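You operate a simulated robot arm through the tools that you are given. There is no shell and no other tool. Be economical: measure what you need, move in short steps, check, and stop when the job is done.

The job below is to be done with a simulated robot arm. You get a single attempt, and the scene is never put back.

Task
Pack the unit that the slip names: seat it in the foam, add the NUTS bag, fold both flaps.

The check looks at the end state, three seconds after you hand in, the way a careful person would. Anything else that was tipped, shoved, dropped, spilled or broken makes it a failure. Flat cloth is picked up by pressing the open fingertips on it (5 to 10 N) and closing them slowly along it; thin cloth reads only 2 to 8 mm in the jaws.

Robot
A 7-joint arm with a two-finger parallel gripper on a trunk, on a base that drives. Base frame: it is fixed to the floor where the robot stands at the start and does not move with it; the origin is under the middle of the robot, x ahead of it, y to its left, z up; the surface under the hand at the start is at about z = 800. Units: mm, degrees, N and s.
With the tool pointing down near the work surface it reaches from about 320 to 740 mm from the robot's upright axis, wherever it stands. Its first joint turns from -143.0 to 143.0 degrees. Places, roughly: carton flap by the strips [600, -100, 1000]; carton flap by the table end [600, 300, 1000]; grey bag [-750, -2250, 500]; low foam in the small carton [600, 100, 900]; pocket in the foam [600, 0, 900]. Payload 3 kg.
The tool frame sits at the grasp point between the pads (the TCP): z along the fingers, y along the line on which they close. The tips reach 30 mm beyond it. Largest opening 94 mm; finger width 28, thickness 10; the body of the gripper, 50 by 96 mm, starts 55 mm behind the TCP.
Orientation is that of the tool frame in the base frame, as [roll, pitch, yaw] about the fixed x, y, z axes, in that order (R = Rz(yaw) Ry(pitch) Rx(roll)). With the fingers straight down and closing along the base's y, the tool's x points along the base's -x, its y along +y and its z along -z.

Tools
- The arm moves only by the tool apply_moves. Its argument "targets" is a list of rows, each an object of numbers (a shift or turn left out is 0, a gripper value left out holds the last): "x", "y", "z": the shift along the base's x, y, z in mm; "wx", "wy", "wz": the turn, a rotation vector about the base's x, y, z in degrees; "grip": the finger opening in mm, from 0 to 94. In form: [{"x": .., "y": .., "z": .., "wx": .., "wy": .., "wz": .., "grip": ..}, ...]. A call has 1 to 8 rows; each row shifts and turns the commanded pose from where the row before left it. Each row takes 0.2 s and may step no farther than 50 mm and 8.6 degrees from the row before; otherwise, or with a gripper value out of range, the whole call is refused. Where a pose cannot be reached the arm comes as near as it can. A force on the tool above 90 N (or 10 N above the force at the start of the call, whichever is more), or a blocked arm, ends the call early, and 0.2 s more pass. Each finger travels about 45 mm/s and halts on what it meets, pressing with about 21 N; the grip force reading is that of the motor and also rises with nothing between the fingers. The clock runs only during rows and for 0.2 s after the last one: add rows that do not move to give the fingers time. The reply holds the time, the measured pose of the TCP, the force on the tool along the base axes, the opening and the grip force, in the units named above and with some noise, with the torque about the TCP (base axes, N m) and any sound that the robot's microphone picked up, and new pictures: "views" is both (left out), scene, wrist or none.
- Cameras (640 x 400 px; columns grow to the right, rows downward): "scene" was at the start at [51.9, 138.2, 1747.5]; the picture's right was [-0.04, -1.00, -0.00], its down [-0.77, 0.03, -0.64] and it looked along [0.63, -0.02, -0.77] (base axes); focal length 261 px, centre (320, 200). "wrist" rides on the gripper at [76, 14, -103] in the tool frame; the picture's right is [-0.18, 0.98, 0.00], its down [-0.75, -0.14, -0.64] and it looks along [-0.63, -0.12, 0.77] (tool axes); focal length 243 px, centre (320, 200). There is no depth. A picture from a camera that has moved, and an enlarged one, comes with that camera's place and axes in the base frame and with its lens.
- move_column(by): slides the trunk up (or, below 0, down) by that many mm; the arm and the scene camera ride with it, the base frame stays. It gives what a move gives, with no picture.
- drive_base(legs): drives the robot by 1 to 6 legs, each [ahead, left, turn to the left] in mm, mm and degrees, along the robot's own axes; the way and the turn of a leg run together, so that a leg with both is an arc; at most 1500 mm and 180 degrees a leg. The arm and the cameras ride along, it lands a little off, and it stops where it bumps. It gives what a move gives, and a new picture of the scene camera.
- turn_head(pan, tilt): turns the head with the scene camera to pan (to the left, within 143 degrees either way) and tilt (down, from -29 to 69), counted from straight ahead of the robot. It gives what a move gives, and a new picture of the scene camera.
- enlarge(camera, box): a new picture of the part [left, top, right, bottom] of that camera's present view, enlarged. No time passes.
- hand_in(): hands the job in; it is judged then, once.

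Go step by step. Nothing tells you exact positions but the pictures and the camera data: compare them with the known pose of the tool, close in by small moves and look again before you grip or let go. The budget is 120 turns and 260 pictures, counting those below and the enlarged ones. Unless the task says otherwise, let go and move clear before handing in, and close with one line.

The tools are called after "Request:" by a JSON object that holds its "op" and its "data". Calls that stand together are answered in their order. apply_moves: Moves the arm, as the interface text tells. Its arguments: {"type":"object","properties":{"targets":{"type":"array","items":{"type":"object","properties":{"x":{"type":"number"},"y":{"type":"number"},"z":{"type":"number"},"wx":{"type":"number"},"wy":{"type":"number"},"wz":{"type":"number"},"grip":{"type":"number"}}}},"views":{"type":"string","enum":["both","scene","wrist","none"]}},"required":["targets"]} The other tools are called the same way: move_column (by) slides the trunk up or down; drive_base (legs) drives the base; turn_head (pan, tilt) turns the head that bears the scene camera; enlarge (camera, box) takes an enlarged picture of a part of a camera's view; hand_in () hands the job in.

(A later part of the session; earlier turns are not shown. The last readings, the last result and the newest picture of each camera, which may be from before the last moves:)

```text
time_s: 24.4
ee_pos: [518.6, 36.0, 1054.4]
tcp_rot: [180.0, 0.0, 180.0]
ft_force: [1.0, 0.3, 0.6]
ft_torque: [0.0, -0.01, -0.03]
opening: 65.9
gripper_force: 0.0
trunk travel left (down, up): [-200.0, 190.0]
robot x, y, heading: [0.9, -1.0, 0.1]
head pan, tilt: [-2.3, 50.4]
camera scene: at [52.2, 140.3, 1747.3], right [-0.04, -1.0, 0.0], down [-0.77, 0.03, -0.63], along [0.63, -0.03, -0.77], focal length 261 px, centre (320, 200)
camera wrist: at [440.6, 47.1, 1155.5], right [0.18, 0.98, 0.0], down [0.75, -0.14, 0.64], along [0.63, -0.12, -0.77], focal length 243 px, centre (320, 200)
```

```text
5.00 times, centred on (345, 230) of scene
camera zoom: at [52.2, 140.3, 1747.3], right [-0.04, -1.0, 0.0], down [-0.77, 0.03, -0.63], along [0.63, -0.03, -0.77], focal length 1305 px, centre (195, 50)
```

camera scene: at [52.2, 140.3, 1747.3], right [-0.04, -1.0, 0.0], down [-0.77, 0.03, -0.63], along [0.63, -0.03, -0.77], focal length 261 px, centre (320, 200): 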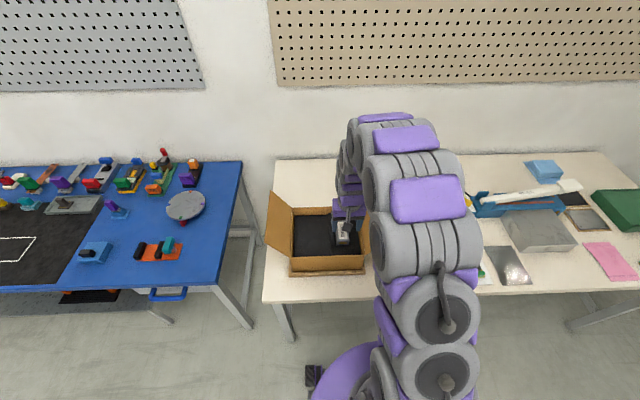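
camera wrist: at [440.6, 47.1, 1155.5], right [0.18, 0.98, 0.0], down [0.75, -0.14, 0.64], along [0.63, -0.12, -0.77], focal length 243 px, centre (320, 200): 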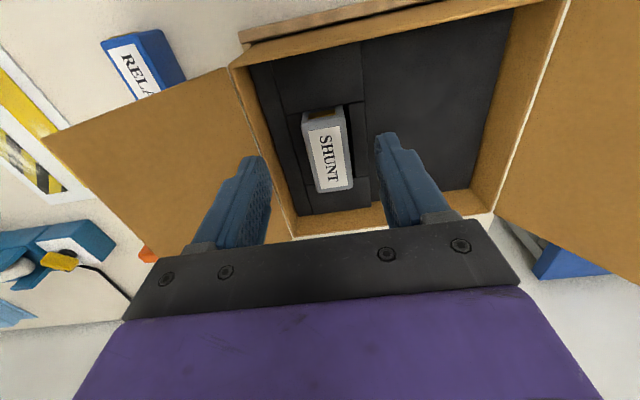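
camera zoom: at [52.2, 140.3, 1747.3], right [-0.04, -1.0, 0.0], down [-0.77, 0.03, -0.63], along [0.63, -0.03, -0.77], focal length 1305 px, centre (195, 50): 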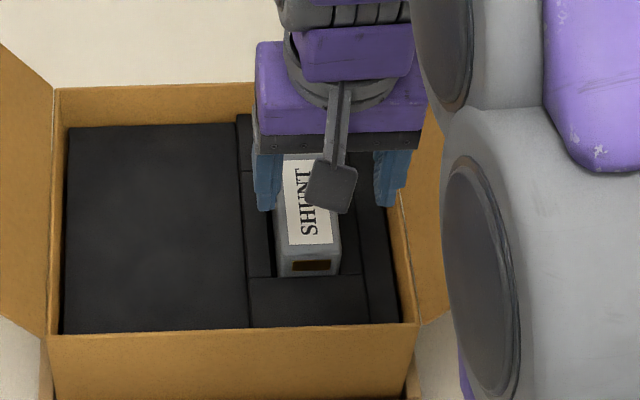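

The box stands in the pocket shifted to its -y side, protruding about 25 mm. I'll press its top with closed fingers to check whether it is on the pocket floor.

Request:
{"op": "apply_moves", "data": {"targets": [{"x": 40, "grip": 0}, {"x": 17.5, "y": -1}, {"z": -40}, {"z": -40}, {"z": -10}, {}], "views": "wrist"}}

Request:
{"op": "apply_moves", "data": {"targets": [{"z": -2}, {"z": -2}, {"z": -2}, {}], "views": "none"}}

```text
time_s: 25.8
ee_pos: [575.4, 32.5, 964.2]
tcp_rot: [-180.0, 0.0, 180.0]
ft_force: [0.1, -0.2, 1.3]
ft_torque: [0.0, 0.01, -0.01]
opening: 0.1
gripper_force: 20.9
trunk travel left (down, up): [-200.0, 190.0]
robot x, y, heading: [1.7, -3.0, 0.1]
head pan, tilt: [-2.3, 50.4]
camera wrist: at [497.4, 45.0, 1065.8], right [0.18, 0.98, 0.0], down [0.75, -0.14, 0.64], along [0.63, -0.12, -0.77], focal length 243 px, centre (320, 200)
```

wrist: 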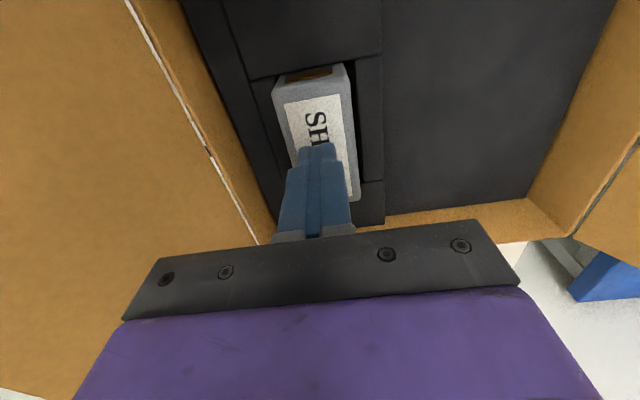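

```text
time_s: 26.8
ee_pos: [574.1, 33.3, 957.6]
tcp_rot: [180.0, 0.0, 179.9]
ft_force: [0.1, 0.0, 0.1]
ft_torque: [0.0, 0.03, 0.01]
opening: 0.0
gripper_force: 21.5
trunk travel left (down, up): [-200.0, 190.0]
robot x, y, heading: [-2.1, -1.5, 0.0]
head pan, tilt: [-2.3, 50.4]
```

Request:
{"op": "apply_moves", "data": {"targets": [{"z": -2}, {"z": -1.5}, {"z": -1.5}, {"z": -1}, {}], "views": "none"}}

Request:
{"op": "apply_moves", "data": {"targets": [{"z": -1.5}, {"z": -1.5}, {}], "views": "none"}}

```text
time_s: 28.0
ee_pos: [574.8, 33.9, 956.6]
tcp_rot: [-180.0, 0.5, -180.0]
ft_force: [1.9, -1.0, 47.8]
ft_torque: [0.0, 0.48, 0.07]
opening: 0.0
gripper_force: 20.5
trunk travel left (down, up): [-200.0, 190.0]
robot x, y, heading: [2.2, -0.3, 0.1]
head pan, tilt: [-2.3, 50.4]
```

```text
time_s: 28.9
ee_pos: [574.5, 33.6, 955.9]
tcp_rot: [180.0, 0.7, -179.9]
ft_force: [-18.4, -1.1, 44.8]
ft_torque: [-0.06, 1.19, 0.06]
opening: 0.0
gripper_force: 20.9
trunk travel left (down, up): [-200.0, 190.0]
robot x, y, heading: [-0.7, 2.0, 0.1]
head pan, tilt: [-2.3, 50.4]
stopped in row 3: the force on the tool passed its limit at 92 N (the readings are from after the stop); the commanded pose is now the measured one
```

The top is firm at z≈926, matching a box resting on the pocket floor (~27 mm deep). Lift and check it visually.

Request:
{"op": "apply_moves", "data": {"targets": [{"z": 5}, {"z": 45}, {"z": 45}, {"z": 40, "x": -20}, {"x": -45}, {"x": -40}, {}], "views": "both"}}

Request:
{"op": "enlarge", "data": {"camera": "wrist", "box": [240, 20, 480, 200]}}

Request:
{"op": "enlarge", "data": {"camera": "scene", "box": [300, 190, 390, 270]}}

```text
time_s: 30.6
ee_pos: [472.9, 34.1, 1087.0]
tcp_rot: [-180.0, 0.4, -179.9]
ft_force: [-0.2, -0.1, 0.1]
ft_torque: [0.0, 0.0, -0.02]
opening: 0.3
gripper_force: 21.0
trunk travel left (down, up): [-200.0, 190.0]
robot x, y, heading: [0.3, 1.9, -0.1]
head pan, tilt: [-2.3, 50.4]
camera scene: at [52.5, 140.5, 1747.3], right [-0.04, -1.0, 0.0], down [-0.77, 0.03, -0.63], along [0.63, -0.03, -0.77], focal length 261 px, centre (320, 200)
camera wrist: at [395.7, 46.8, 1188.2], right [0.18, 0.98, 0.0], down [0.75, -0.14, 0.65], along [0.64, -0.12, -0.76], focal length 243 px, centre (320, 200)
```

scene: 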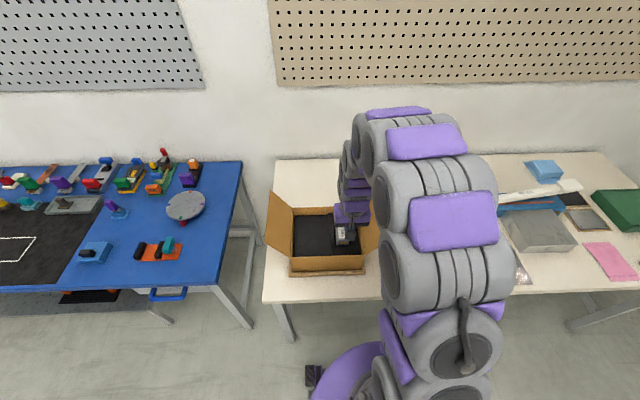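
wrist: 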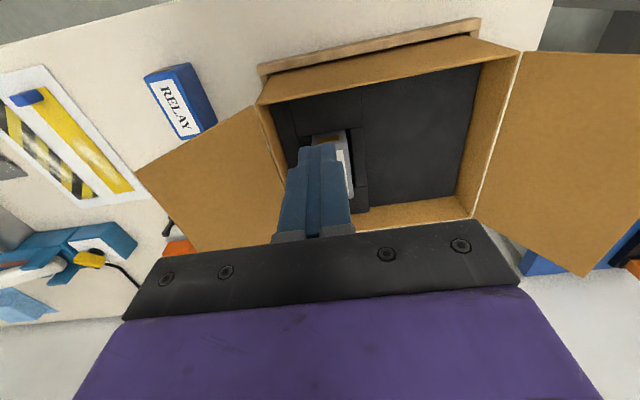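

```text
2.22 times, centred on (360, 110) of wrist
camera zoom: at [395.7, 46.8, 1188.2], right [0.18, 0.98, 0.0], down [0.75, -0.14, 0.65], along [0.64, -0.12, -0.76], focal length 539 px, centre (231, 400)
```

zoom: 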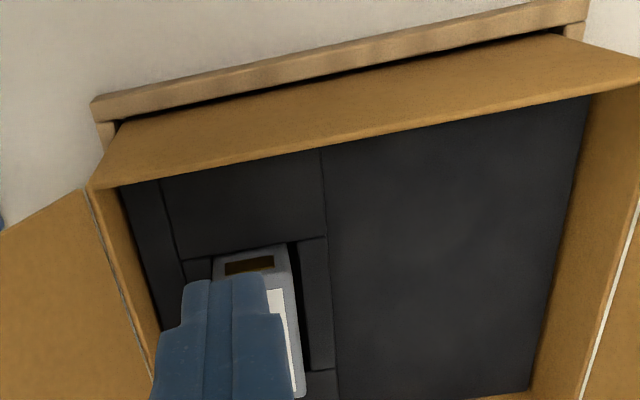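

```text
5.00 times, centred on (345, 230) of scene
camera zoom: at [52.5, 140.5, 1747.3], right [-0.04, -1.0, 0.0], down [-0.77, 0.03, -0.63], along [0.63, -0.03, -0.77], focal length 1305 px, centre (195, 50)
```

zoom: 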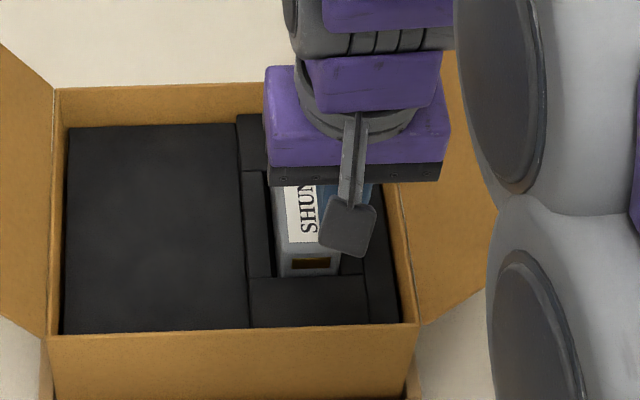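

The box sits in the pocket. Next the NUTS bag at about (630,-262): I carry the open hand there with a 90° turn so the fingers close across the bag's short side.

Request:
{"op": "apply_moves", "data": {"targets": [{"z": 45, "grip": 94}, {"z": 45}, {"y": -45, "x": 15, "wz": 8.5}, {"y": -45, "x": 15, "wz": 8.5}, {"y": -45, "x": 15, "wz": 8.5}, {"y": -45, "x": 15, "wz": 8.5}, {"y": -45, "x": 15, "wz": 8.5}, {"y": -45, "x": 15, "wz": 8.5}], "views": "none"}}

Request:
{"op": "apply_moves", "data": {"targets": [{"y": -26, "x": 30, "wz": 8.5}, {"x": 35, "wz": 8.5}, {"wz": 8.5}, {"wz": 8.5}, {"wz": 5}, {}], "views": "both"}}

Request:
{"op": "enlarge", "data": {"camera": "scene", "box": [260, 180, 420, 290]}}

```text
time_s: 32.4
ee_pos: [562.5, -239.9, 1175.3]
tcp_rot: [179.8, 0.6, -128.9]
ft_force: [0.1, -0.3, 0.2]
ft_torque: [-0.03, -0.01, -0.03]
opening: 93.8
gripper_force: 0.1
trunk travel left (down, up): [-200.0, 190.0]
robot x, y, heading: [1.1, 0.6, 0.0]
head pan, tilt: [-2.3, 50.4]
```

```text
time_s: 33.8
ee_pos: [627.9, -263.5, 1176.6]
tcp_rot: [179.9, 0.6, -89.9]
ft_force: [0.2, -0.2, 0.0]
ft_torque: [-0.03, 0.04, -0.03]
opening: 94.2
gripper_force: 0.1
trunk travel left (down, up): [-200.0, 190.0]
robot x, y, heading: [4.4, 2.5, -0.1]
head pan, tilt: [-2.3, 50.4]
camera scene: at [53.1, 136.8, 1747.6], right [-0.04, -1.0, 0.0], down [-0.77, 0.03, -0.63], along [0.63, -0.02, -0.77], focal length 261 px, centre (320, 200)
camera wrist: at [614.1, -343.4, 1277.5], right [-0.98, 0.18, 0.0], down [0.14, 0.75, 0.65], along [0.12, 0.64, -0.76], focal length 243 px, centre (320, 200)
```

scene: 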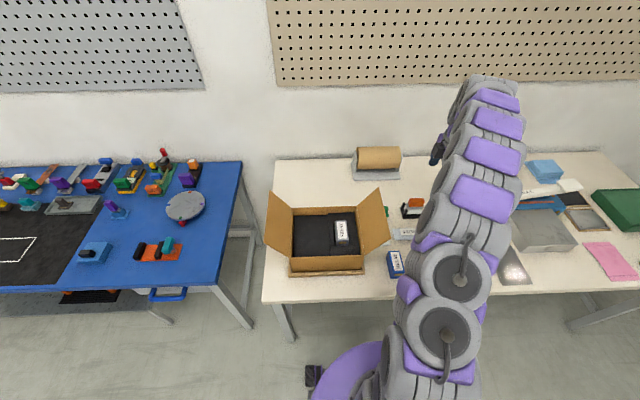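
wrist: 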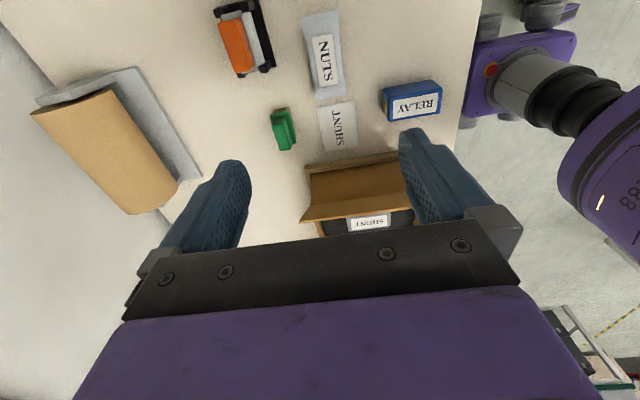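

```text
3.64 times, centred on (340, 235) of scene
camera zoom: at [53.1, 136.8, 1747.6], right [-0.04, -1.0, 0.0], down [-0.77, 0.03, -0.63], along [0.63, -0.02, -0.77], focal length 949 px, centre (247, 73)
```

zoom: 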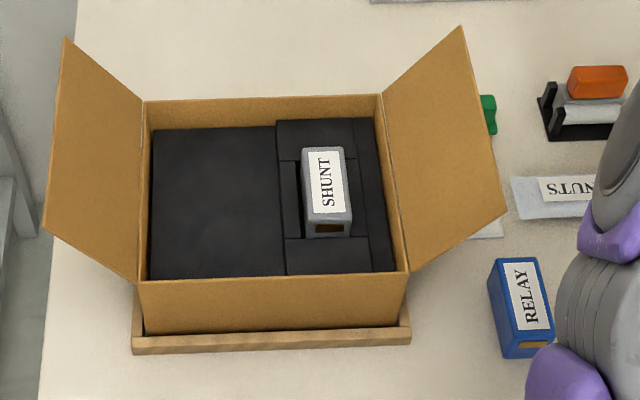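

The box looks level, but I'm unsure it's centred in the pocket in y. I'll take a closer look from the -y side before fetching the bag.

Request:
{"op": "apply_moves", "data": {"targets": [{"x": -14, "y": 47}, {"x": -14, "y": 47}, {"x": -14, "y": 47}, {"x": -10, "y": 47}, {"y": 20, "z": -20}, {}], "views": "wrist"}}

Request:
{"op": "enlarge", "data": {"camera": "wrist", "box": [240, 20, 440, 180]}}

```text
time_s: 35.1
ee_pos: [577.0, -54.7, 1156.2]
tcp_rot: [180.0, 0.6, -90.1]
ft_force: [-0.3, -1.0, -0.1]
ft_torque: [-0.02, 0.01, -0.02]
opening: 93.9
gripper_force: 0.0
trunk travel left (down, up): [-200.0, 190.0]
robot x, y, heading: [-0.7, -0.1, -0.1]
head pan, tilt: [-2.3, 50.4]
camera wrist: at [562.3, -133.5, 1257.4], right [-0.98, 0.18, 0.0], down [0.14, 0.75, 0.65], along [0.12, 0.64, -0.76], focal length 243 px, centre (320, 200)
```

wrist: 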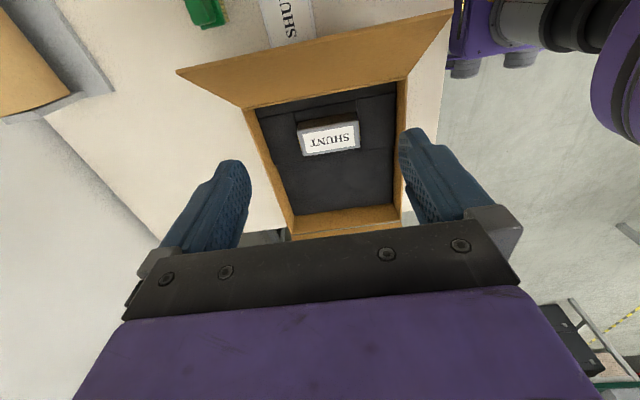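

```text
2.50 times, centred on (340, 100) of wrist
camera zoom: at [562.3, -133.5, 1257.4], right [-0.98, 0.18, 0.0], down [0.14, 0.75, 0.65], along [0.12, 0.64, -0.76], focal length 606 px, centre (270, 450)
```

zoom: 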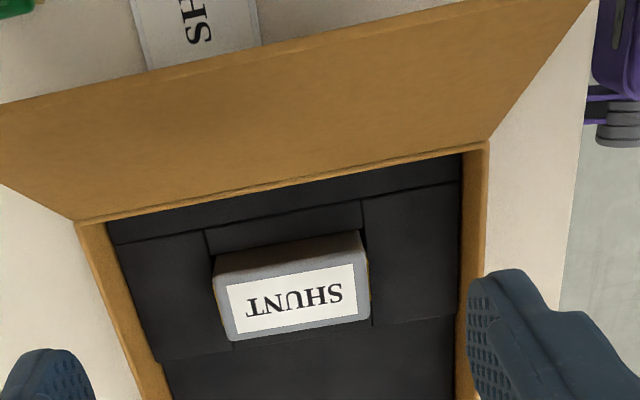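

The box is seated inside the pocket. Now back to the NUTS bag, centred near (621,-260) along y; descending partway.

Request:
{"op": "apply_moves", "data": {"targets": [{"x": 11, "y": -47}, {"x": 11, "y": -47}, {"x": 11, "y": -47}, {"x": 11, "y": -47}, {"y": -17, "z": -40}, {"z": -48}, {"z": -48}, {"z": -30}], "views": "none"}}

Request:
{"op": "apply_moves", "data": {"targets": [{"z": -40}, {}], "views": "both"}}

Request:
{"op": "enlarge", "data": {"camera": "wrist", "box": [200, 20, 440, 220]}}

```text
time_s: 37.0
ee_pos: [620.0, -260.4, 988.9]
tcp_rot: [179.9, 0.6, -89.9]
ft_force: [0.0, -0.5, -0.1]
ft_torque: [0.03, 0.03, 0.02]
opening: 94.2
gripper_force: 0.0
trunk travel left (down, up): [-200.0, 190.0]
robot x, y, heading: [3.8, 0.9, 0.1]
head pan, tilt: [-2.3, 50.4]
```

```text
time_s: 37.5
ee_pos: [620.0, -260.3, 950.6]
tcp_rot: [180.0, 0.6, -90.0]
ft_force: [-0.3, -0.4, -0.4]
ft_torque: [0.01, 0.0, 0.01]
opening: 93.9
gripper_force: 0.0
trunk travel left (down, up): [-200.0, 190.0]
robot x, y, heading: [-0.1, -0.9, 0.0]
head pan, tilt: [-2.3, 50.4]
camera scene: at [52.2, 136.3, 1747.7], right [-0.04, -1.0, 0.0], down [-0.77, 0.03, -0.64], along [0.63, -0.02, -0.77], focal length 261 px, centre (320, 200)
camera wrist: at [604.6, -339.5, 1049.9], right [-0.98, 0.18, 0.0], down [0.14, 0.75, 0.65], along [0.12, 0.64, -0.76], focal length 243 px, centre (320, 200)
```

scene: 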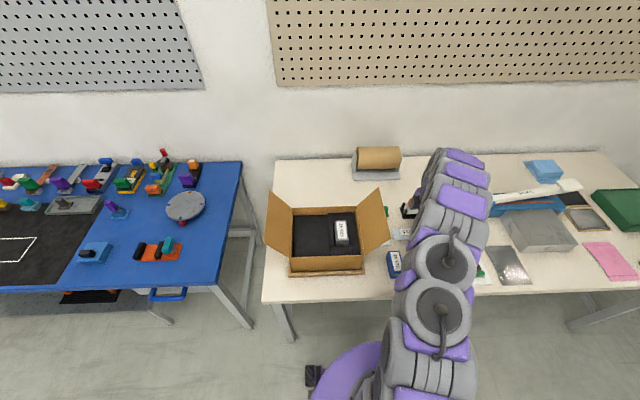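
wrist: 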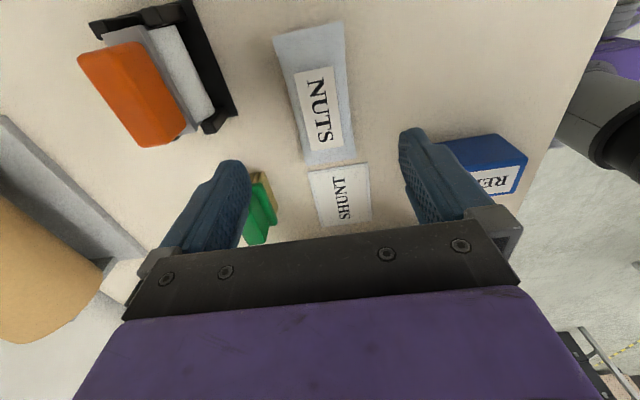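

```text
2.00 times, centred on (320, 120) of wrist
camera zoom: at [604.6, -339.5, 1049.9], right [-0.98, 0.18, 0.0], down [0.14, 0.75, 0.65], along [0.12, 0.64, -0.76], focal length 485 px, centre (320, 360)
```

zoom: 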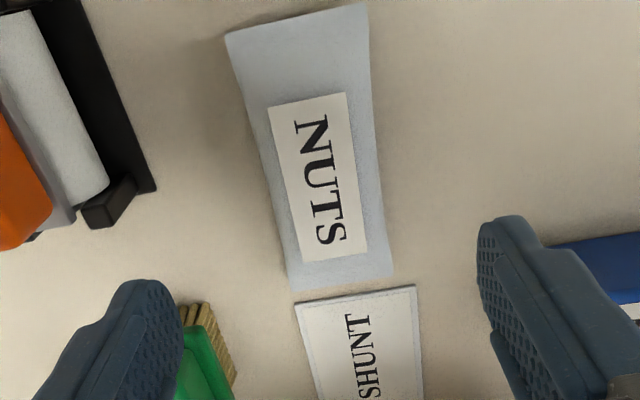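

The bag is a flat pouch about 58 x 128 mm centred near (619.5,-256). I descend to near the table with the fingers wide open.

Request:
{"op": "apply_moves", "data": {"targets": [{"y": 4, "z": -40}, {"z": -40}, {"z": -28}, {}], "views": "wrist"}}

Request:
{"op": "apply_moves", "data": {"targets": [{"z": -2}, {"z": -2}, {}], "views": "none"}}

```text
time_s: 38.5
ee_pos: [618.3, -254.8, 844.2]
tcp_rot: [179.8, 0.6, -89.9]
ft_force: [-0.3, 0.0, 0.8]
ft_torque: [0.02, -0.03, 0.01]
opening: 93.8
gripper_force: 0.1
trunk travel left (down, up): [-200.0, 190.0]
robot x, y, heading: [1.3, 0.4, 0.2]
head pan, tilt: [-2.3, 50.4]
camera wrist: at [603.9, -334.0, 944.6], right [-0.98, 0.18, 0.0], down [0.14, 0.75, 0.65], along [0.12, 0.64, -0.76], focal length 243 px, centre (320, 200)
```

wrist: 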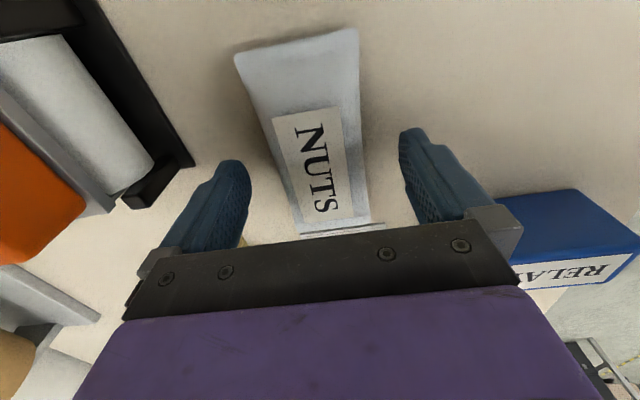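

```text
time_s: 39.4
ee_pos: [619.6, -253.9, 839.6]
tcp_rot: [180.0, 0.6, -90.0]
ft_force: [0.2, -0.1, 0.0]
ft_torque: [-0.01, 0.0, -0.01]
opening: 93.9
gripper_force: 0.0
trunk travel left (down, up): [-200.0, 190.0]
robot x, y, heading: [-2.4, -3.8, -0.1]
head pan, tilt: [-2.3, 50.4]
```

Request:
{"op": "apply_moves", "data": {"targets": [{"z": -2.5}, {"z": -2.5}, {}], "views": "none"}}

Request:
{"op": "apply_moves", "data": {"targets": [{"grip": 80}, {"grip": 70}, {"grip": 62}, {"grip": 55}, {"grip": 48}, {"grip": 41}, {"grip": 35}, {}], "views": "wrist"}}

```text
time_s: 40.1
ee_pos: [617.8, -255.6, 834.5]
tcp_rot: [179.9, 0.6, -90.0]
ft_force: [0.1, 0.8, -0.5]
ft_torque: [0.0, 0.02, -0.02]
opening: 93.8
gripper_force: 0.1
trunk travel left (down, up): [-200.0, 190.0]
robot x, y, heading: [0.4, -2.5, -0.0]
head pan, tilt: [-2.3, 50.4]
```

```text
time_s: 42.0
ee_pos: [619.8, -255.5, 834.6]
tcp_rot: [179.8, 0.7, -89.9]
ft_force: [-0.6, 0.0, -0.6]
ft_torque: [-0.02, -0.01, -0.02]
opening: 58.0
gripper_force: 20.7
trunk travel left (down, up): [-200.0, 190.0]
robot x, y, heading: [1.1, 0.4, 0.1]
head pan, tilt: [-2.3, 50.4]
camera wrist: at [604.4, -335.3, 934.9], right [-0.98, 0.18, 0.0], down [0.14, 0.75, 0.65], along [0.12, 0.64, -0.76], focal length 243 px, centre (320, 200)
```

wrist: 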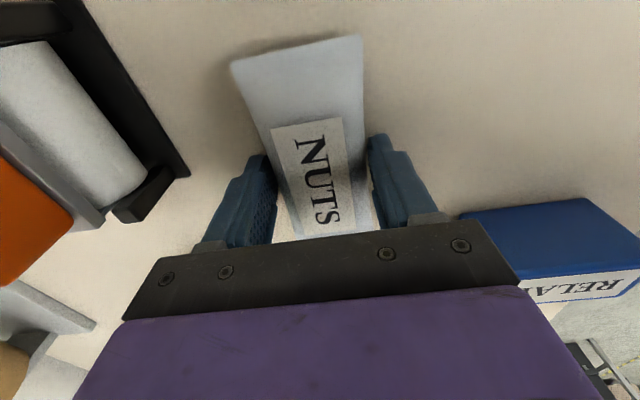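

The bag is gripped at 58 mm. Lifting gently to check it holds.

Request:
{"op": "apply_moves", "data": {"targets": [{"z": 10}, {"z": 20}, {"z": 30}, {"z": 40}, {"z": 40}, {}], "views": "both"}}

```text
time_s: 43.4
ee_pos: [621.3, -255.1, 973.7]
tcp_rot: [179.9, 0.6, -90.0]
ft_force: [-0.4, -0.5, -0.5]
ft_torque: [0.01, 0.02, -0.01]
opening: 57.6
gripper_force: 21.5
trunk travel left (down, up): [-200.0, 190.0]
robot x, y, heading: [-1.2, 2.7, 0.1]
head pan, tilt: [-2.3, 50.4]
camera scene: at [53.6, 136.8, 1747.5], right [-0.04, -1.0, 0.0], down [-0.77, 0.03, -0.63], along [0.63, -0.02, -0.77], focal length 261 px, centre (320, 200)
camera wrist: at [606.7, -334.7, 1075.4], right [-0.98, 0.18, 0.0], down [0.14, 0.75, 0.65], along [0.12, 0.64, -0.76], focal length 243 px, centre (320, 200)
```

scene: 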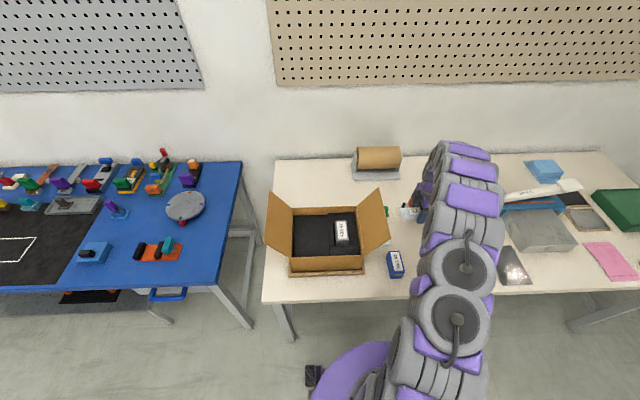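
wrist: 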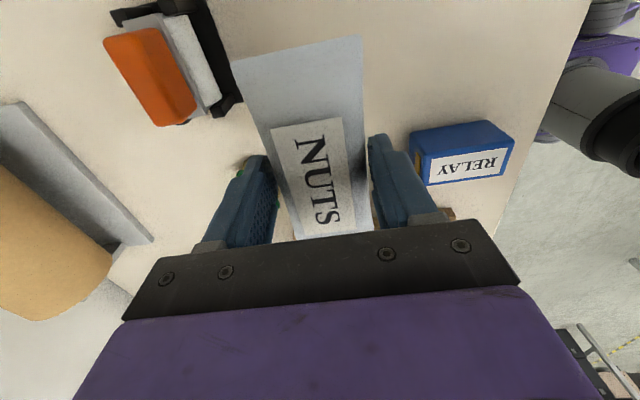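

Bag held securely. I raise it, turn back 90° so its length lies along x, and carry it to above the low foam near (587,148).

Request:
{"op": "apply_moves", "data": {"targets": [{"z": 49}, {"z": 49}, {"z": 49}, {"z": 49}, {"y": 15, "wz": -8.5}, {"y": 15, "wz": -8.5}, {"y": 40, "wz": -8.5}, {"y": 40, "wz": -8.5}], "views": "none"}}

Request:
{"op": "apply_moves", "data": {"targets": [{"y": 40, "x": -10, "wz": -8.5}, {"y": 40, "x": -10, "wz": -8.5}, {"y": 40, "x": -10, "wz": -8.5}, {"y": 40, "x": -5, "wz": -8.5}, {"y": 45, "wz": -8.5}, {"y": 45, "wz": -8.5}, {"y": 43, "wz": -5}, {}], "views": "both"}}

Request:
{"op": "enlarge", "data": {"camera": "scene", "box": [250, 170, 410, 290]}}

```text
time_s: 45.1
ee_pos: [617.9, -144.3, 1171.8]
tcp_rot: [-179.9, 0.5, -124.1]
ft_force: [0.5, 0.0, -0.9]
ft_torque: [-0.02, 0.01, -0.02]
opening: 58.1
gripper_force: 20.5
trunk travel left (down, up): [-200.0, 190.0]
robot x, y, heading: [-2.7, -2.2, 0.2]
head pan, tilt: [-2.3, 50.4]
```

```text
time_s: 47.0
ee_pos: [584.9, 148.7, 1169.2]
tcp_rot: [-180.0, 0.6, -179.9]
ft_force: [-0.3, 0.4, -1.3]
ft_torque: [0.02, 0.02, -0.04]
opening: 57.7
gripper_force: 20.8
trunk travel left (down, up): [-200.0, 190.0]
robot x, y, heading: [1.8, 0.4, 0.1]
head pan, tilt: [-2.3, 50.4]
camera scene: at [52.4, 143.0, 1747.1], right [-0.04, -1.0, 0.0], down [-0.77, 0.03, -0.64], along [0.63, -0.03, -0.77], focal length 261 px, centre (320, 200)
camera wrist: at [507.1, 161.7, 1269.9], right [0.18, 0.98, 0.0], down [0.75, -0.14, 0.65], along [0.64, -0.12, -0.76], focal length 243 px, centre (320, 200)
```

scene: 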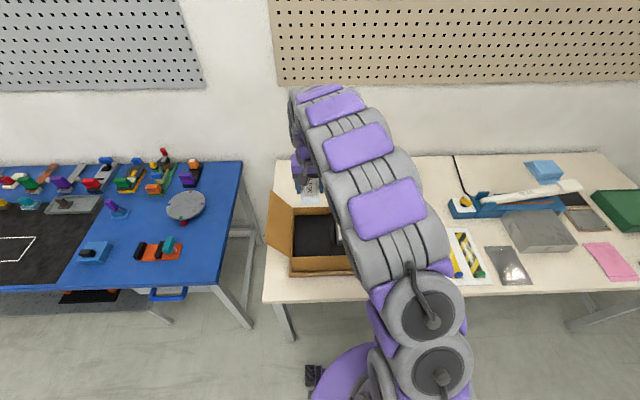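
wrist: 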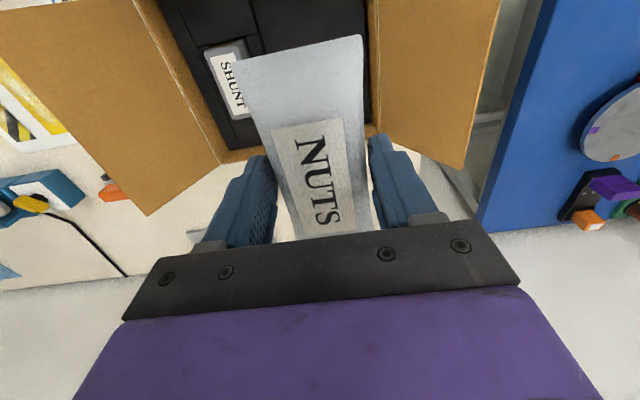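

```text
3.33 times, centred on (330, 230) of scene
camera zoom: at [52.4, 143.0, 1747.1], right [-0.04, -1.0, 0.0], down [-0.77, 0.03, -0.64], along [0.63, -0.03, -0.77], focal length 870 px, centre (287, 100)
```

zoom: 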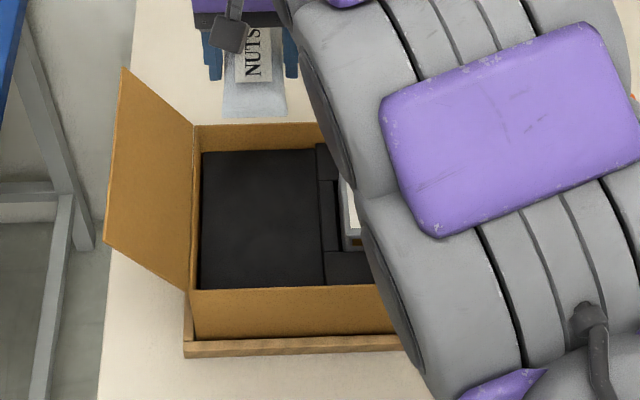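

Well placed above the low foam. Lowering in stages.

Request:
{"op": "apply_moves", "data": {"targets": [{"z": -48}, {"z": -48}, {"z": -48}, {"z": -48}, {}], "views": "both"}}

Request:
{"op": "enlarge", "data": {"camera": "scene", "box": [250, 170, 410, 290]}}

```text
time_s: 48.1
ee_pos: [586.3, 148.7, 974.9]
tcp_rot: [-180.0, 0.6, -180.0]
ft_force: [-0.5, 0.0, -0.8]
ft_torque: [-0.01, 0.01, 0.0]
opening: 57.8
gripper_force: 21.0
trunk travel left (down, up): [-200.0, 190.0]
robot x, y, heading: [2.0, -1.5, 0.2]
head pan, tilt: [-2.3, 50.4]
camera scene: at [52.2, 141.7, 1747.3], right [-0.04, -1.0, 0.0], down [-0.77, 0.03, -0.64], along [0.63, -0.03, -0.77], focal length 261 px, centre (320, 200)
camera wrist: at [507.5, 161.5, 1075.5], right [0.18, 0.98, 0.0], down [0.75, -0.14, 0.65], along [0.64, -0.12, -0.76], focal length 243 px, centre (320, 200)
```

scene: 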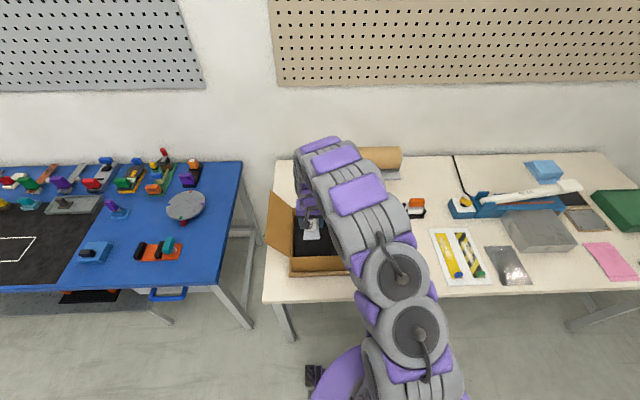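
wrist: 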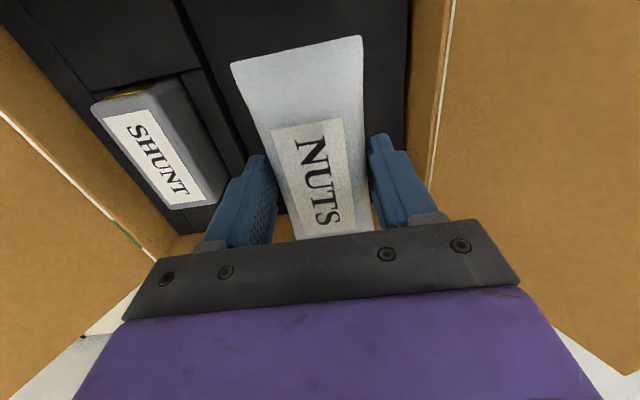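

```text
3.33 times, centred on (330, 230) of scene
camera zoom: at [52.2, 141.7, 1747.3], right [-0.04, -1.0, 0.0], down [-0.77, 0.03, -0.64], along [0.63, -0.03, -0.77], focal length 870 px, centre (287, 100)
```

zoom: 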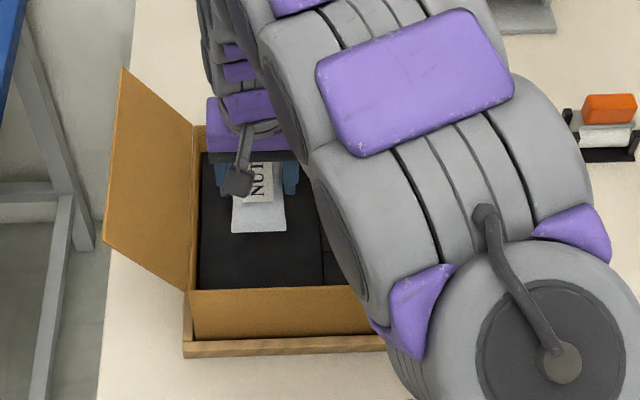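

Request:
{"op": "apply_moves", "data": {"targets": [{"z": -20}, {"z": -15}, {"z": -8}, {"z": -5}, {}], "views": "wrist"}}

Request:
{"op": "enlarge", "data": {"camera": "scene", "box": [250, 170, 410, 290]}}

```text
time_s: 49.4
ee_pos: [585.2, 148.5, 929.8]
tcp_rot: [180.0, 0.5, 180.0]
ft_force: [0.2, 0.2, -0.8]
ft_torque: [0.0, 0.0, 0.01]
opening: 58.1
gripper_force: 20.9
trunk travel left (down, up): [-200.0, 190.0]
robot x, y, heading: [-1.0, -1.0, -0.2]
head pan, tilt: [-2.3, 50.4]
camera wrist: at [507.8, 160.3, 1029.7], right [0.18, 0.98, 0.0], down [0.75, -0.14, 0.65], along [0.64, -0.12, -0.76], focal length 243 px, centre (320, 200)
```

wrist: 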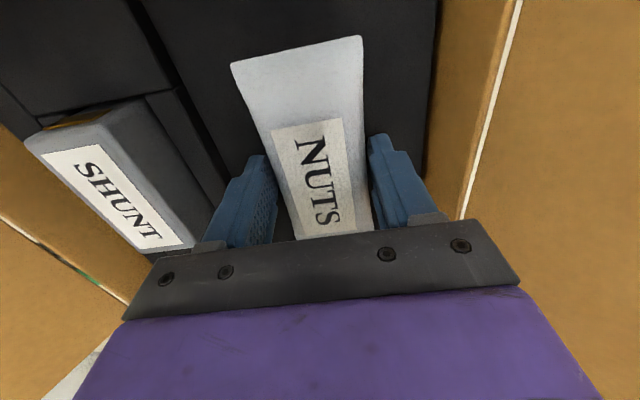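

```text
3.33 times, centred on (330, 230) of scene
camera zoom: at [53.0, 141.5, 1747.2], right [-0.04, -1.0, 0.0], down [-0.77, 0.03, -0.63], along [0.63, -0.03, -0.77], focal length 870 px, centre (287, 100)
```

zoom: 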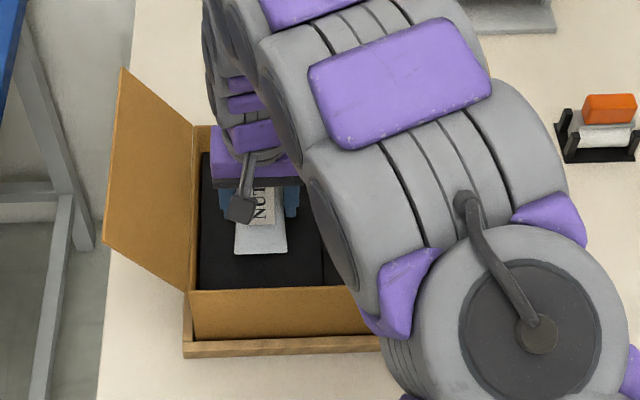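

Request:
{"op": "apply_moves", "data": {"targets": [{"z": -4}, {"z": -4}, {"z": -4}, {"z": -3}, {}], "views": "none"}}

Request:
{"op": "apply_moves", "data": {"targets": [{"z": -3}, {"z": -3}, {"z": -3}, {}], "views": "wrist"}}

```text
time_s: 50.5
ee_pos: [584.8, 148.0, 915.1]
tcp_rot: [180.0, 0.6, 179.9]
ft_force: [1.7, -0.5, 16.4]
ft_torque: [-0.04, -0.05, -0.04]
opening: 57.9
gripper_force: 21.2
trunk travel left (down, up): [-200.0, 190.0]
robot x, y, heading: [-2.7, 1.7, -0.2]
head pan, tilt: [-2.3, 50.4]
```

```text
time_s: 51.4
ee_pos: [586.0, 147.3, 915.2]
tcp_rot: [179.8, 1.5, -179.9]
ft_force: [-21.3, -3.1, 48.6]
ft_torque: [-1.75, 1.35, -0.6]
opening: 58.2
gripper_force: 21.1
trunk travel left (down, up): [-200.0, 190.0]
robot x, y, heading: [-1.0, 2.0, 0.0]
head pan, tilt: [-2.3, 50.4]
stopped in row 4: the force on the tool passed its limit at 93 N (the readings are from after the stop); the commanded pose is now the measured one
camera wrist: at [505.4, 159.9, 1015.1], right [0.18, 0.98, 0.01], down [0.74, -0.14, 0.66], along [0.65, -0.12, -0.75], focal length 243 px, centre (320, 200)
```

wrist: 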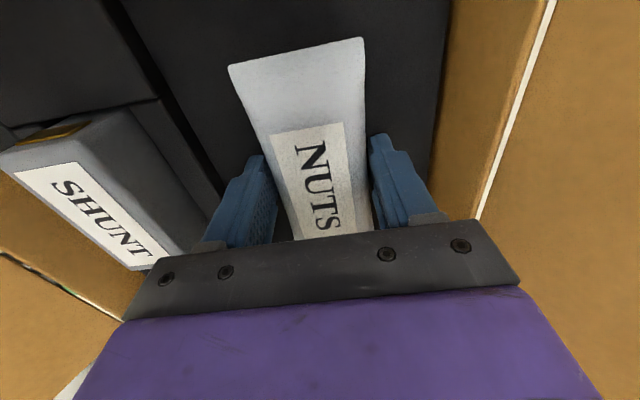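

Fingers have reached the low foam (tips z≈885). Ease off, release the bag, and lift straight up.

Request:
{"op": "apply_moves", "data": {"targets": [{"z": 2, "wy": 1.4}, {}, {"grip": 64}, {"grip": 70}, {"grip": 78}, {}], "views": "none"}}

Request:
{"op": "apply_moves", "data": {"targets": [{"z": 10}, {"z": 40}, {"z": 45}, {"z": 45}, {"z": 45}, {"z": 45}, {"z": 20}, {}], "views": "both"}}

Request:
{"op": "enlarge", "data": {"camera": "scene", "box": [250, 170, 410, 290]}}

```text
time_s: 52.8
ee_pos: [586.9, 151.3, 914.6]
tcp_rot: [179.9, 0.1, -179.9]
ft_force: [-22.7, 22.0, 39.4]
ft_torque: [-0.74, 1.02, -0.95]
opening: 65.5
gripper_force: 0.1
trunk travel left (down, up): [-200.0, 190.0]
robot x, y, heading: [1.1, -1.5, -0.1]
head pan, tilt: [-2.3, 50.4]
```

```text
time_s: 54.6
ee_pos: [591.3, 149.7, 1161.0]
tcp_rot: [179.8, -0.2, -180.0]
ft_force: [-0.7, -0.7, 0.3]
ft_torque: [0.01, 0.01, -0.02]
opening: 77.8
gripper_force: 0.0
trunk travel left (down, up): [-200.0, 190.0]
robot x, y, heading: [1.1, -4.4, 0.1]
head pan, tilt: [-2.3, 50.4]
camera scene: at [52.8, 143.2, 1747.1], right [-0.04, -1.0, 0.0], down [-0.77, 0.03, -0.63], along [0.63, -0.03, -0.77], focal length 261 px, centre (320, 200)
camera wrist: at [513.7, 161.9, 1263.2], right [0.18, 0.98, 0.0], down [0.76, -0.14, 0.64], along [0.63, -0.12, -0.77], focal length 243 px, centre (320, 200)
```

scene: 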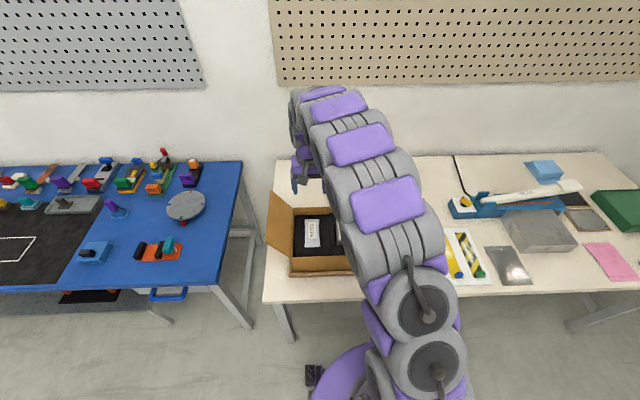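
wrist: 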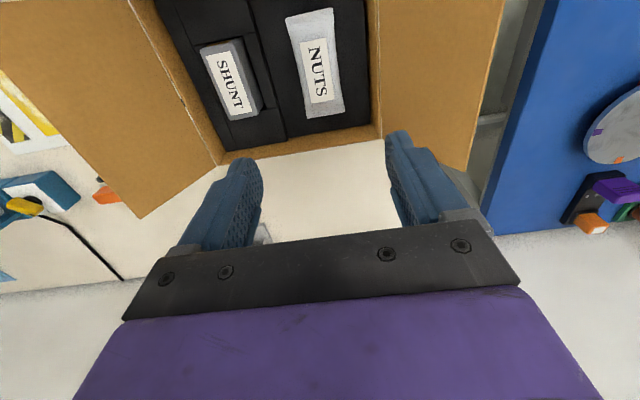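

```text
3.33 times, centred on (330, 230) of scene
camera zoom: at [52.8, 143.2, 1747.1], right [-0.04, -1.0, 0.0], down [-0.77, 0.03, -0.63], along [0.63, -0.03, -0.77], focal length 870 px, centre (287, 100)
```

zoom: 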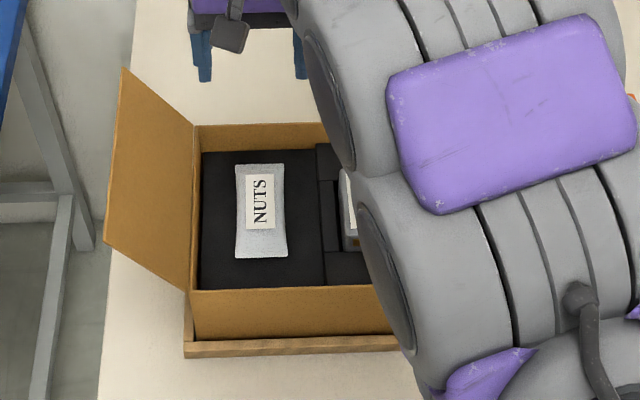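

The bag lies on the low foam. Now the flaps: the right flap runs from its hinge at (y≈-38, z≈930) out to its edge at (y≈-108, z≈1035). I go over it, close the fingers, and come down outside it.

Request:
{"op": "apply_moves", "data": {"targets": [{"y": -49, "grip": 0}, {"y": -49}, {"y": -49}, {"y": -49}, {"y": -49}, {"y": -49}, {"y": -30, "x": -5}, {}], "views": "both"}}

Request:
{"op": "enlarge", "data": {"camera": "scene", "box": [250, 170, 410, 290]}}

```text
time_s: 56.4
ee_pos: [586.6, -178.1, 1161.2]
tcp_rot: [179.8, -0.2, 179.9]
ft_force: [0.1, 0.1, 0.3]
ft_torque: [-0.01, -0.03, -0.01]
opening: 0.0
gripper_force: 21.1
trunk travel left (down, up): [-200.0, 190.0]
robot x, y, heading: [1.9, 1.2, -0.0]
head pan, tilt: [-2.3, 50.4]
camera scene: at [52.9, 137.5, 1747.6], right [-0.04, -1.0, 0.0], down [-0.77, 0.03, -0.63], along [0.63, -0.02, -0.77], focal length 261 px, centre (320, 200)
camera wrist: at [508.8, -165.7, 1263.1], right [0.18, 0.98, 0.0], down [0.76, -0.14, 0.64], along [0.63, -0.11, -0.77], focal length 243 px, centre (320, 200)
```

scene: 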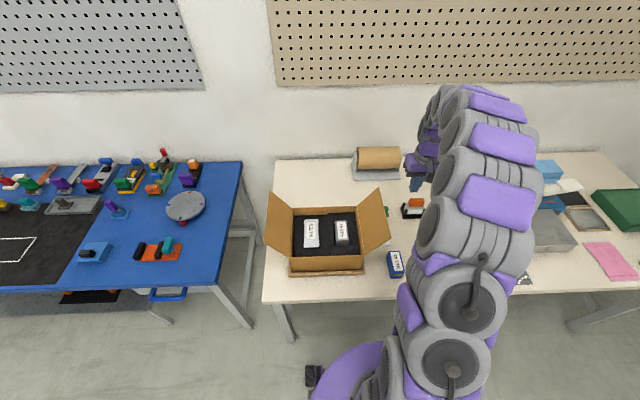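
wrist: 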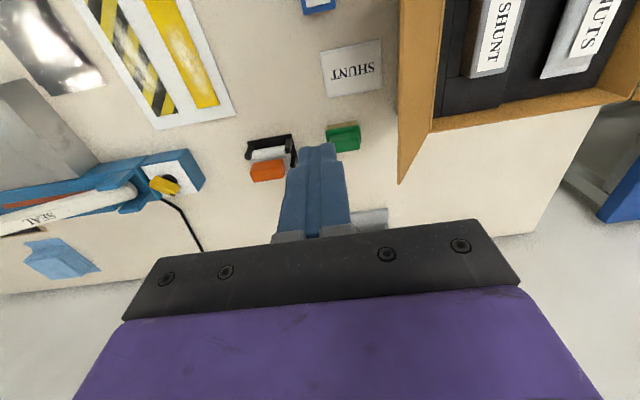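

```text
3.33 times, centred on (330, 230) of scene
camera zoom: at [52.9, 137.5, 1747.6], right [-0.04, -1.0, 0.0], down [-0.77, 0.03, -0.63], along [0.63, -0.02, -0.77], focal length 870 px, centre (287, 100)
```

zoom: 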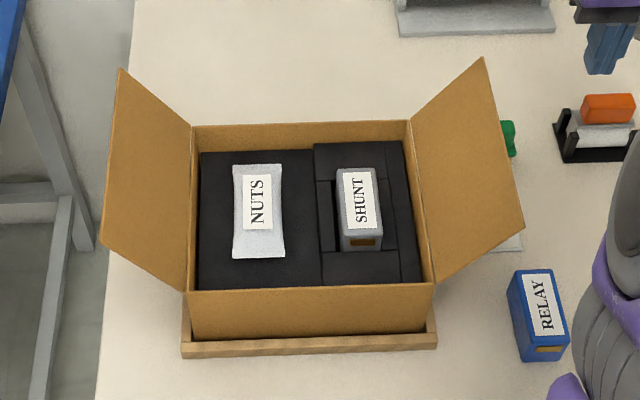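

Contents look right. Lower outside the right flap and push inward slowly.

Request:
{"op": "apply_moves", "data": {"targets": [{"z": -45}, {"z": -45}, {"z": -40}, {"y": 25}, {"y": 20}, {}], "views": "wrist"}}

```text
time_s: 57.8
ee_pos: [585.8, -132.1, 1031.5]
tcp_rot: [179.8, -0.1, 179.9]
ft_force: [-0.4, 0.3, 0.4]
ft_torque: [-0.01, 0.0, -0.01]
opening: 0.2
gripper_force: 21.1
trunk travel left (down, up): [-200.0, 190.0]
robot x, y, heading: [1.9, 3.5, 0.1]
head pan, tilt: [-2.3, 50.4]
camera wrist: at [508.4, -119.2, 1133.7], right [0.18, 0.98, 0.0], down [0.75, -0.14, 0.64], along [0.63, -0.12, -0.77], focal length 243 px, centre (320, 200)
```

wrist: 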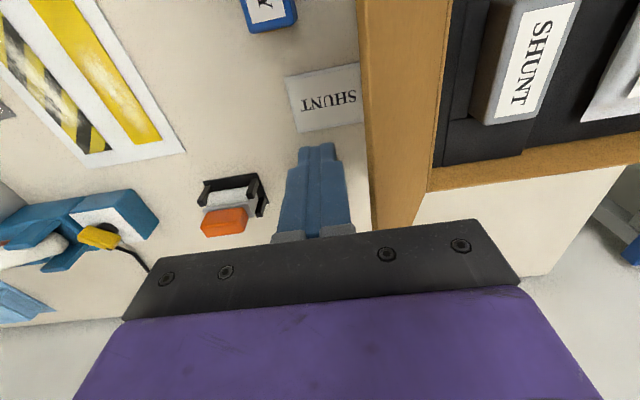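

Request:
{"op": "apply_moves", "data": {"targets": [{"y": 15}, {"y": 15}, {"y": 15}, {"y": 15}, {"y": 15}, {}], "views": "both"}}

```text
time_s: 59.2
ee_pos: [585.3, -56.7, 1032.9]
tcp_rot: [179.9, -0.1, -179.9]
ft_force: [-0.1, -0.5, -0.1]
ft_torque: [-0.02, 0.0, 0.0]
opening: 0.1
gripper_force: 20.9
trunk travel left (down, up): [-200.0, 190.0]
robot x, y, heading: [-1.8, 0.8, -0.0]
head pan, tilt: [-2.3, 50.4]
camera scene: at [52.9, 139.5, 1747.4], right [-0.04, -1.0, 0.0], down [-0.77, 0.03, -0.63], along [0.63, -0.03, -0.77], focal length 261 px, centre (320, 200)
camera wrist: at [508.1, -43.7, 1134.4], right [0.18, 0.98, 0.0], down [0.76, -0.14, 0.64], along [0.63, -0.12, -0.77], focal length 243 px, centre (320, 200)
```

scene: 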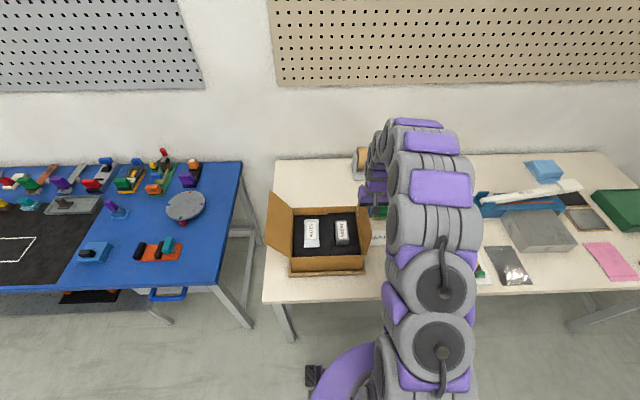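
wrist: 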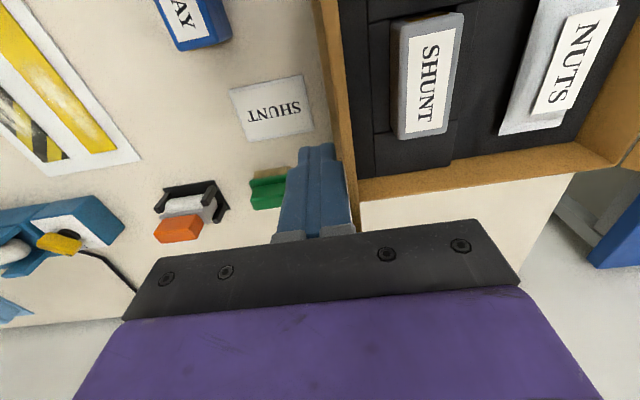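

The flap moves easily and is near upright. Continue pushing over.

Request:
{"op": "apply_moves", "data": {"targets": [{"y": 15}, {"y": 15}, {"y": 15}, {"y": 15}, {"y": 15}, {"y": 10}, {}], "views": "both"}}

```text
time_s: 60.8
ee_pos: [585.7, 28.2, 1032.7]
tcp_rot: [179.8, -0.2, 180.0]
ft_force: [-0.1, -0.4, 0.4]
ft_torque: [0.01, -0.01, -0.01]
opening: 0.3
gripper_force: 20.7
trunk travel left (down, up): [-200.0, 190.0]
robot x, y, heading: [1.7, 1.8, 0.1]
head pan, tilt: [-2.3, 50.4]
camera scene: at [52.9, 140.4, 1747.3], right [-0.04, -1.0, 0.0], down [-0.77, 0.03, -0.63], along [0.63, -0.03, -0.77], focal length 261 px, centre (320, 200)
camera wrist: at [508.8, 41.0, 1134.7], right [0.18, 0.98, 0.0], down [0.76, -0.14, 0.64], along [0.63, -0.12, -0.77], focal length 243 px, centre (320, 200)
```

scene: 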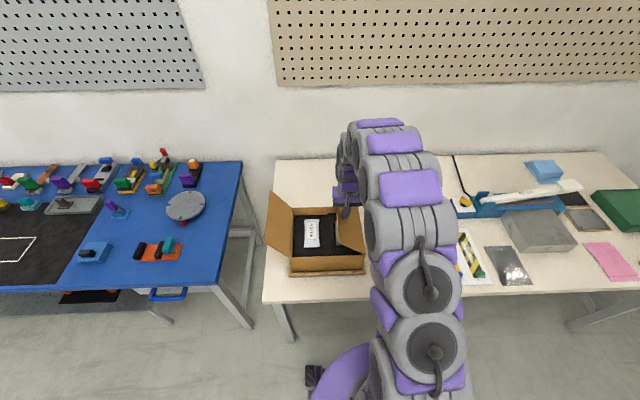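
wrist: 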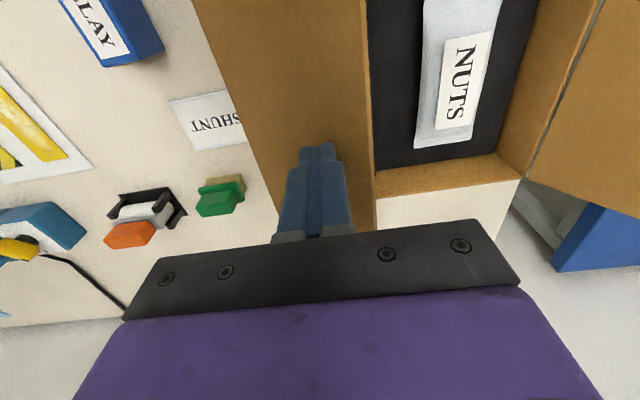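

Flap leans inward. Follow the arc down to press it flat.

Request:
{"op": "apply_moves", "data": {"targets": [{"y": 11, "z": -15}, {"y": 9, "z": -15}, {"y": 6, "z": -14}, {"y": 3, "z": -10}, {"z": -5}, {}], "views": "both"}}

```text
time_s: 62.2
ee_pos: [586.1, 59.0, 974.1]
tcp_rot: [179.7, -0.2, -179.9]
ft_force: [0.3, -0.4, 0.2]
ft_torque: [-0.01, -0.02, 0.0]
opening: 0.1
gripper_force: 21.0
trunk travel left (down, up): [-200.0, 190.0]
robot x, y, heading: [0.3, 1.8, -0.3]
head pan, tilt: [-2.3, 50.4]
camera scene: at [53.1, 140.5, 1747.3], right [-0.04, -1.0, 0.0], down [-0.77, 0.03, -0.63], along [0.63, -0.03, -0.77], focal length 261 px, centre (320, 200)
camera wrist: at [509.1, 70.6, 1075.9], right [0.18, 0.98, 0.0], down [0.76, -0.14, 0.64], along [0.63, -0.12, -0.77], focal length 243 px, centre (320, 200)
```

scene: 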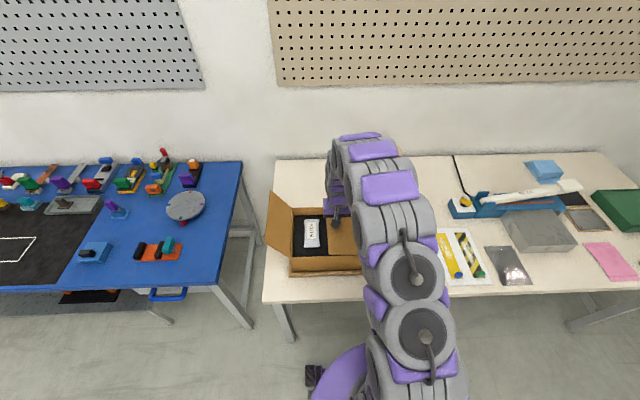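
wrist: 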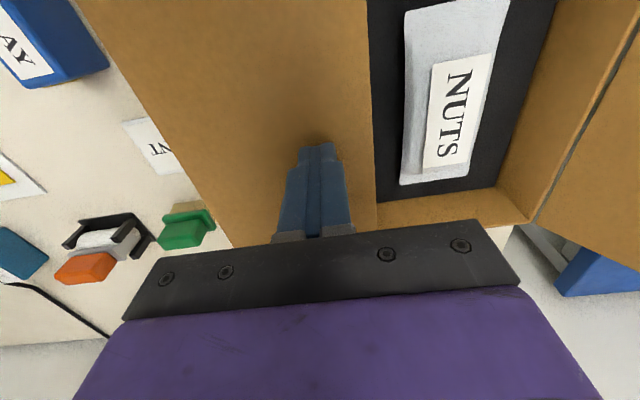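

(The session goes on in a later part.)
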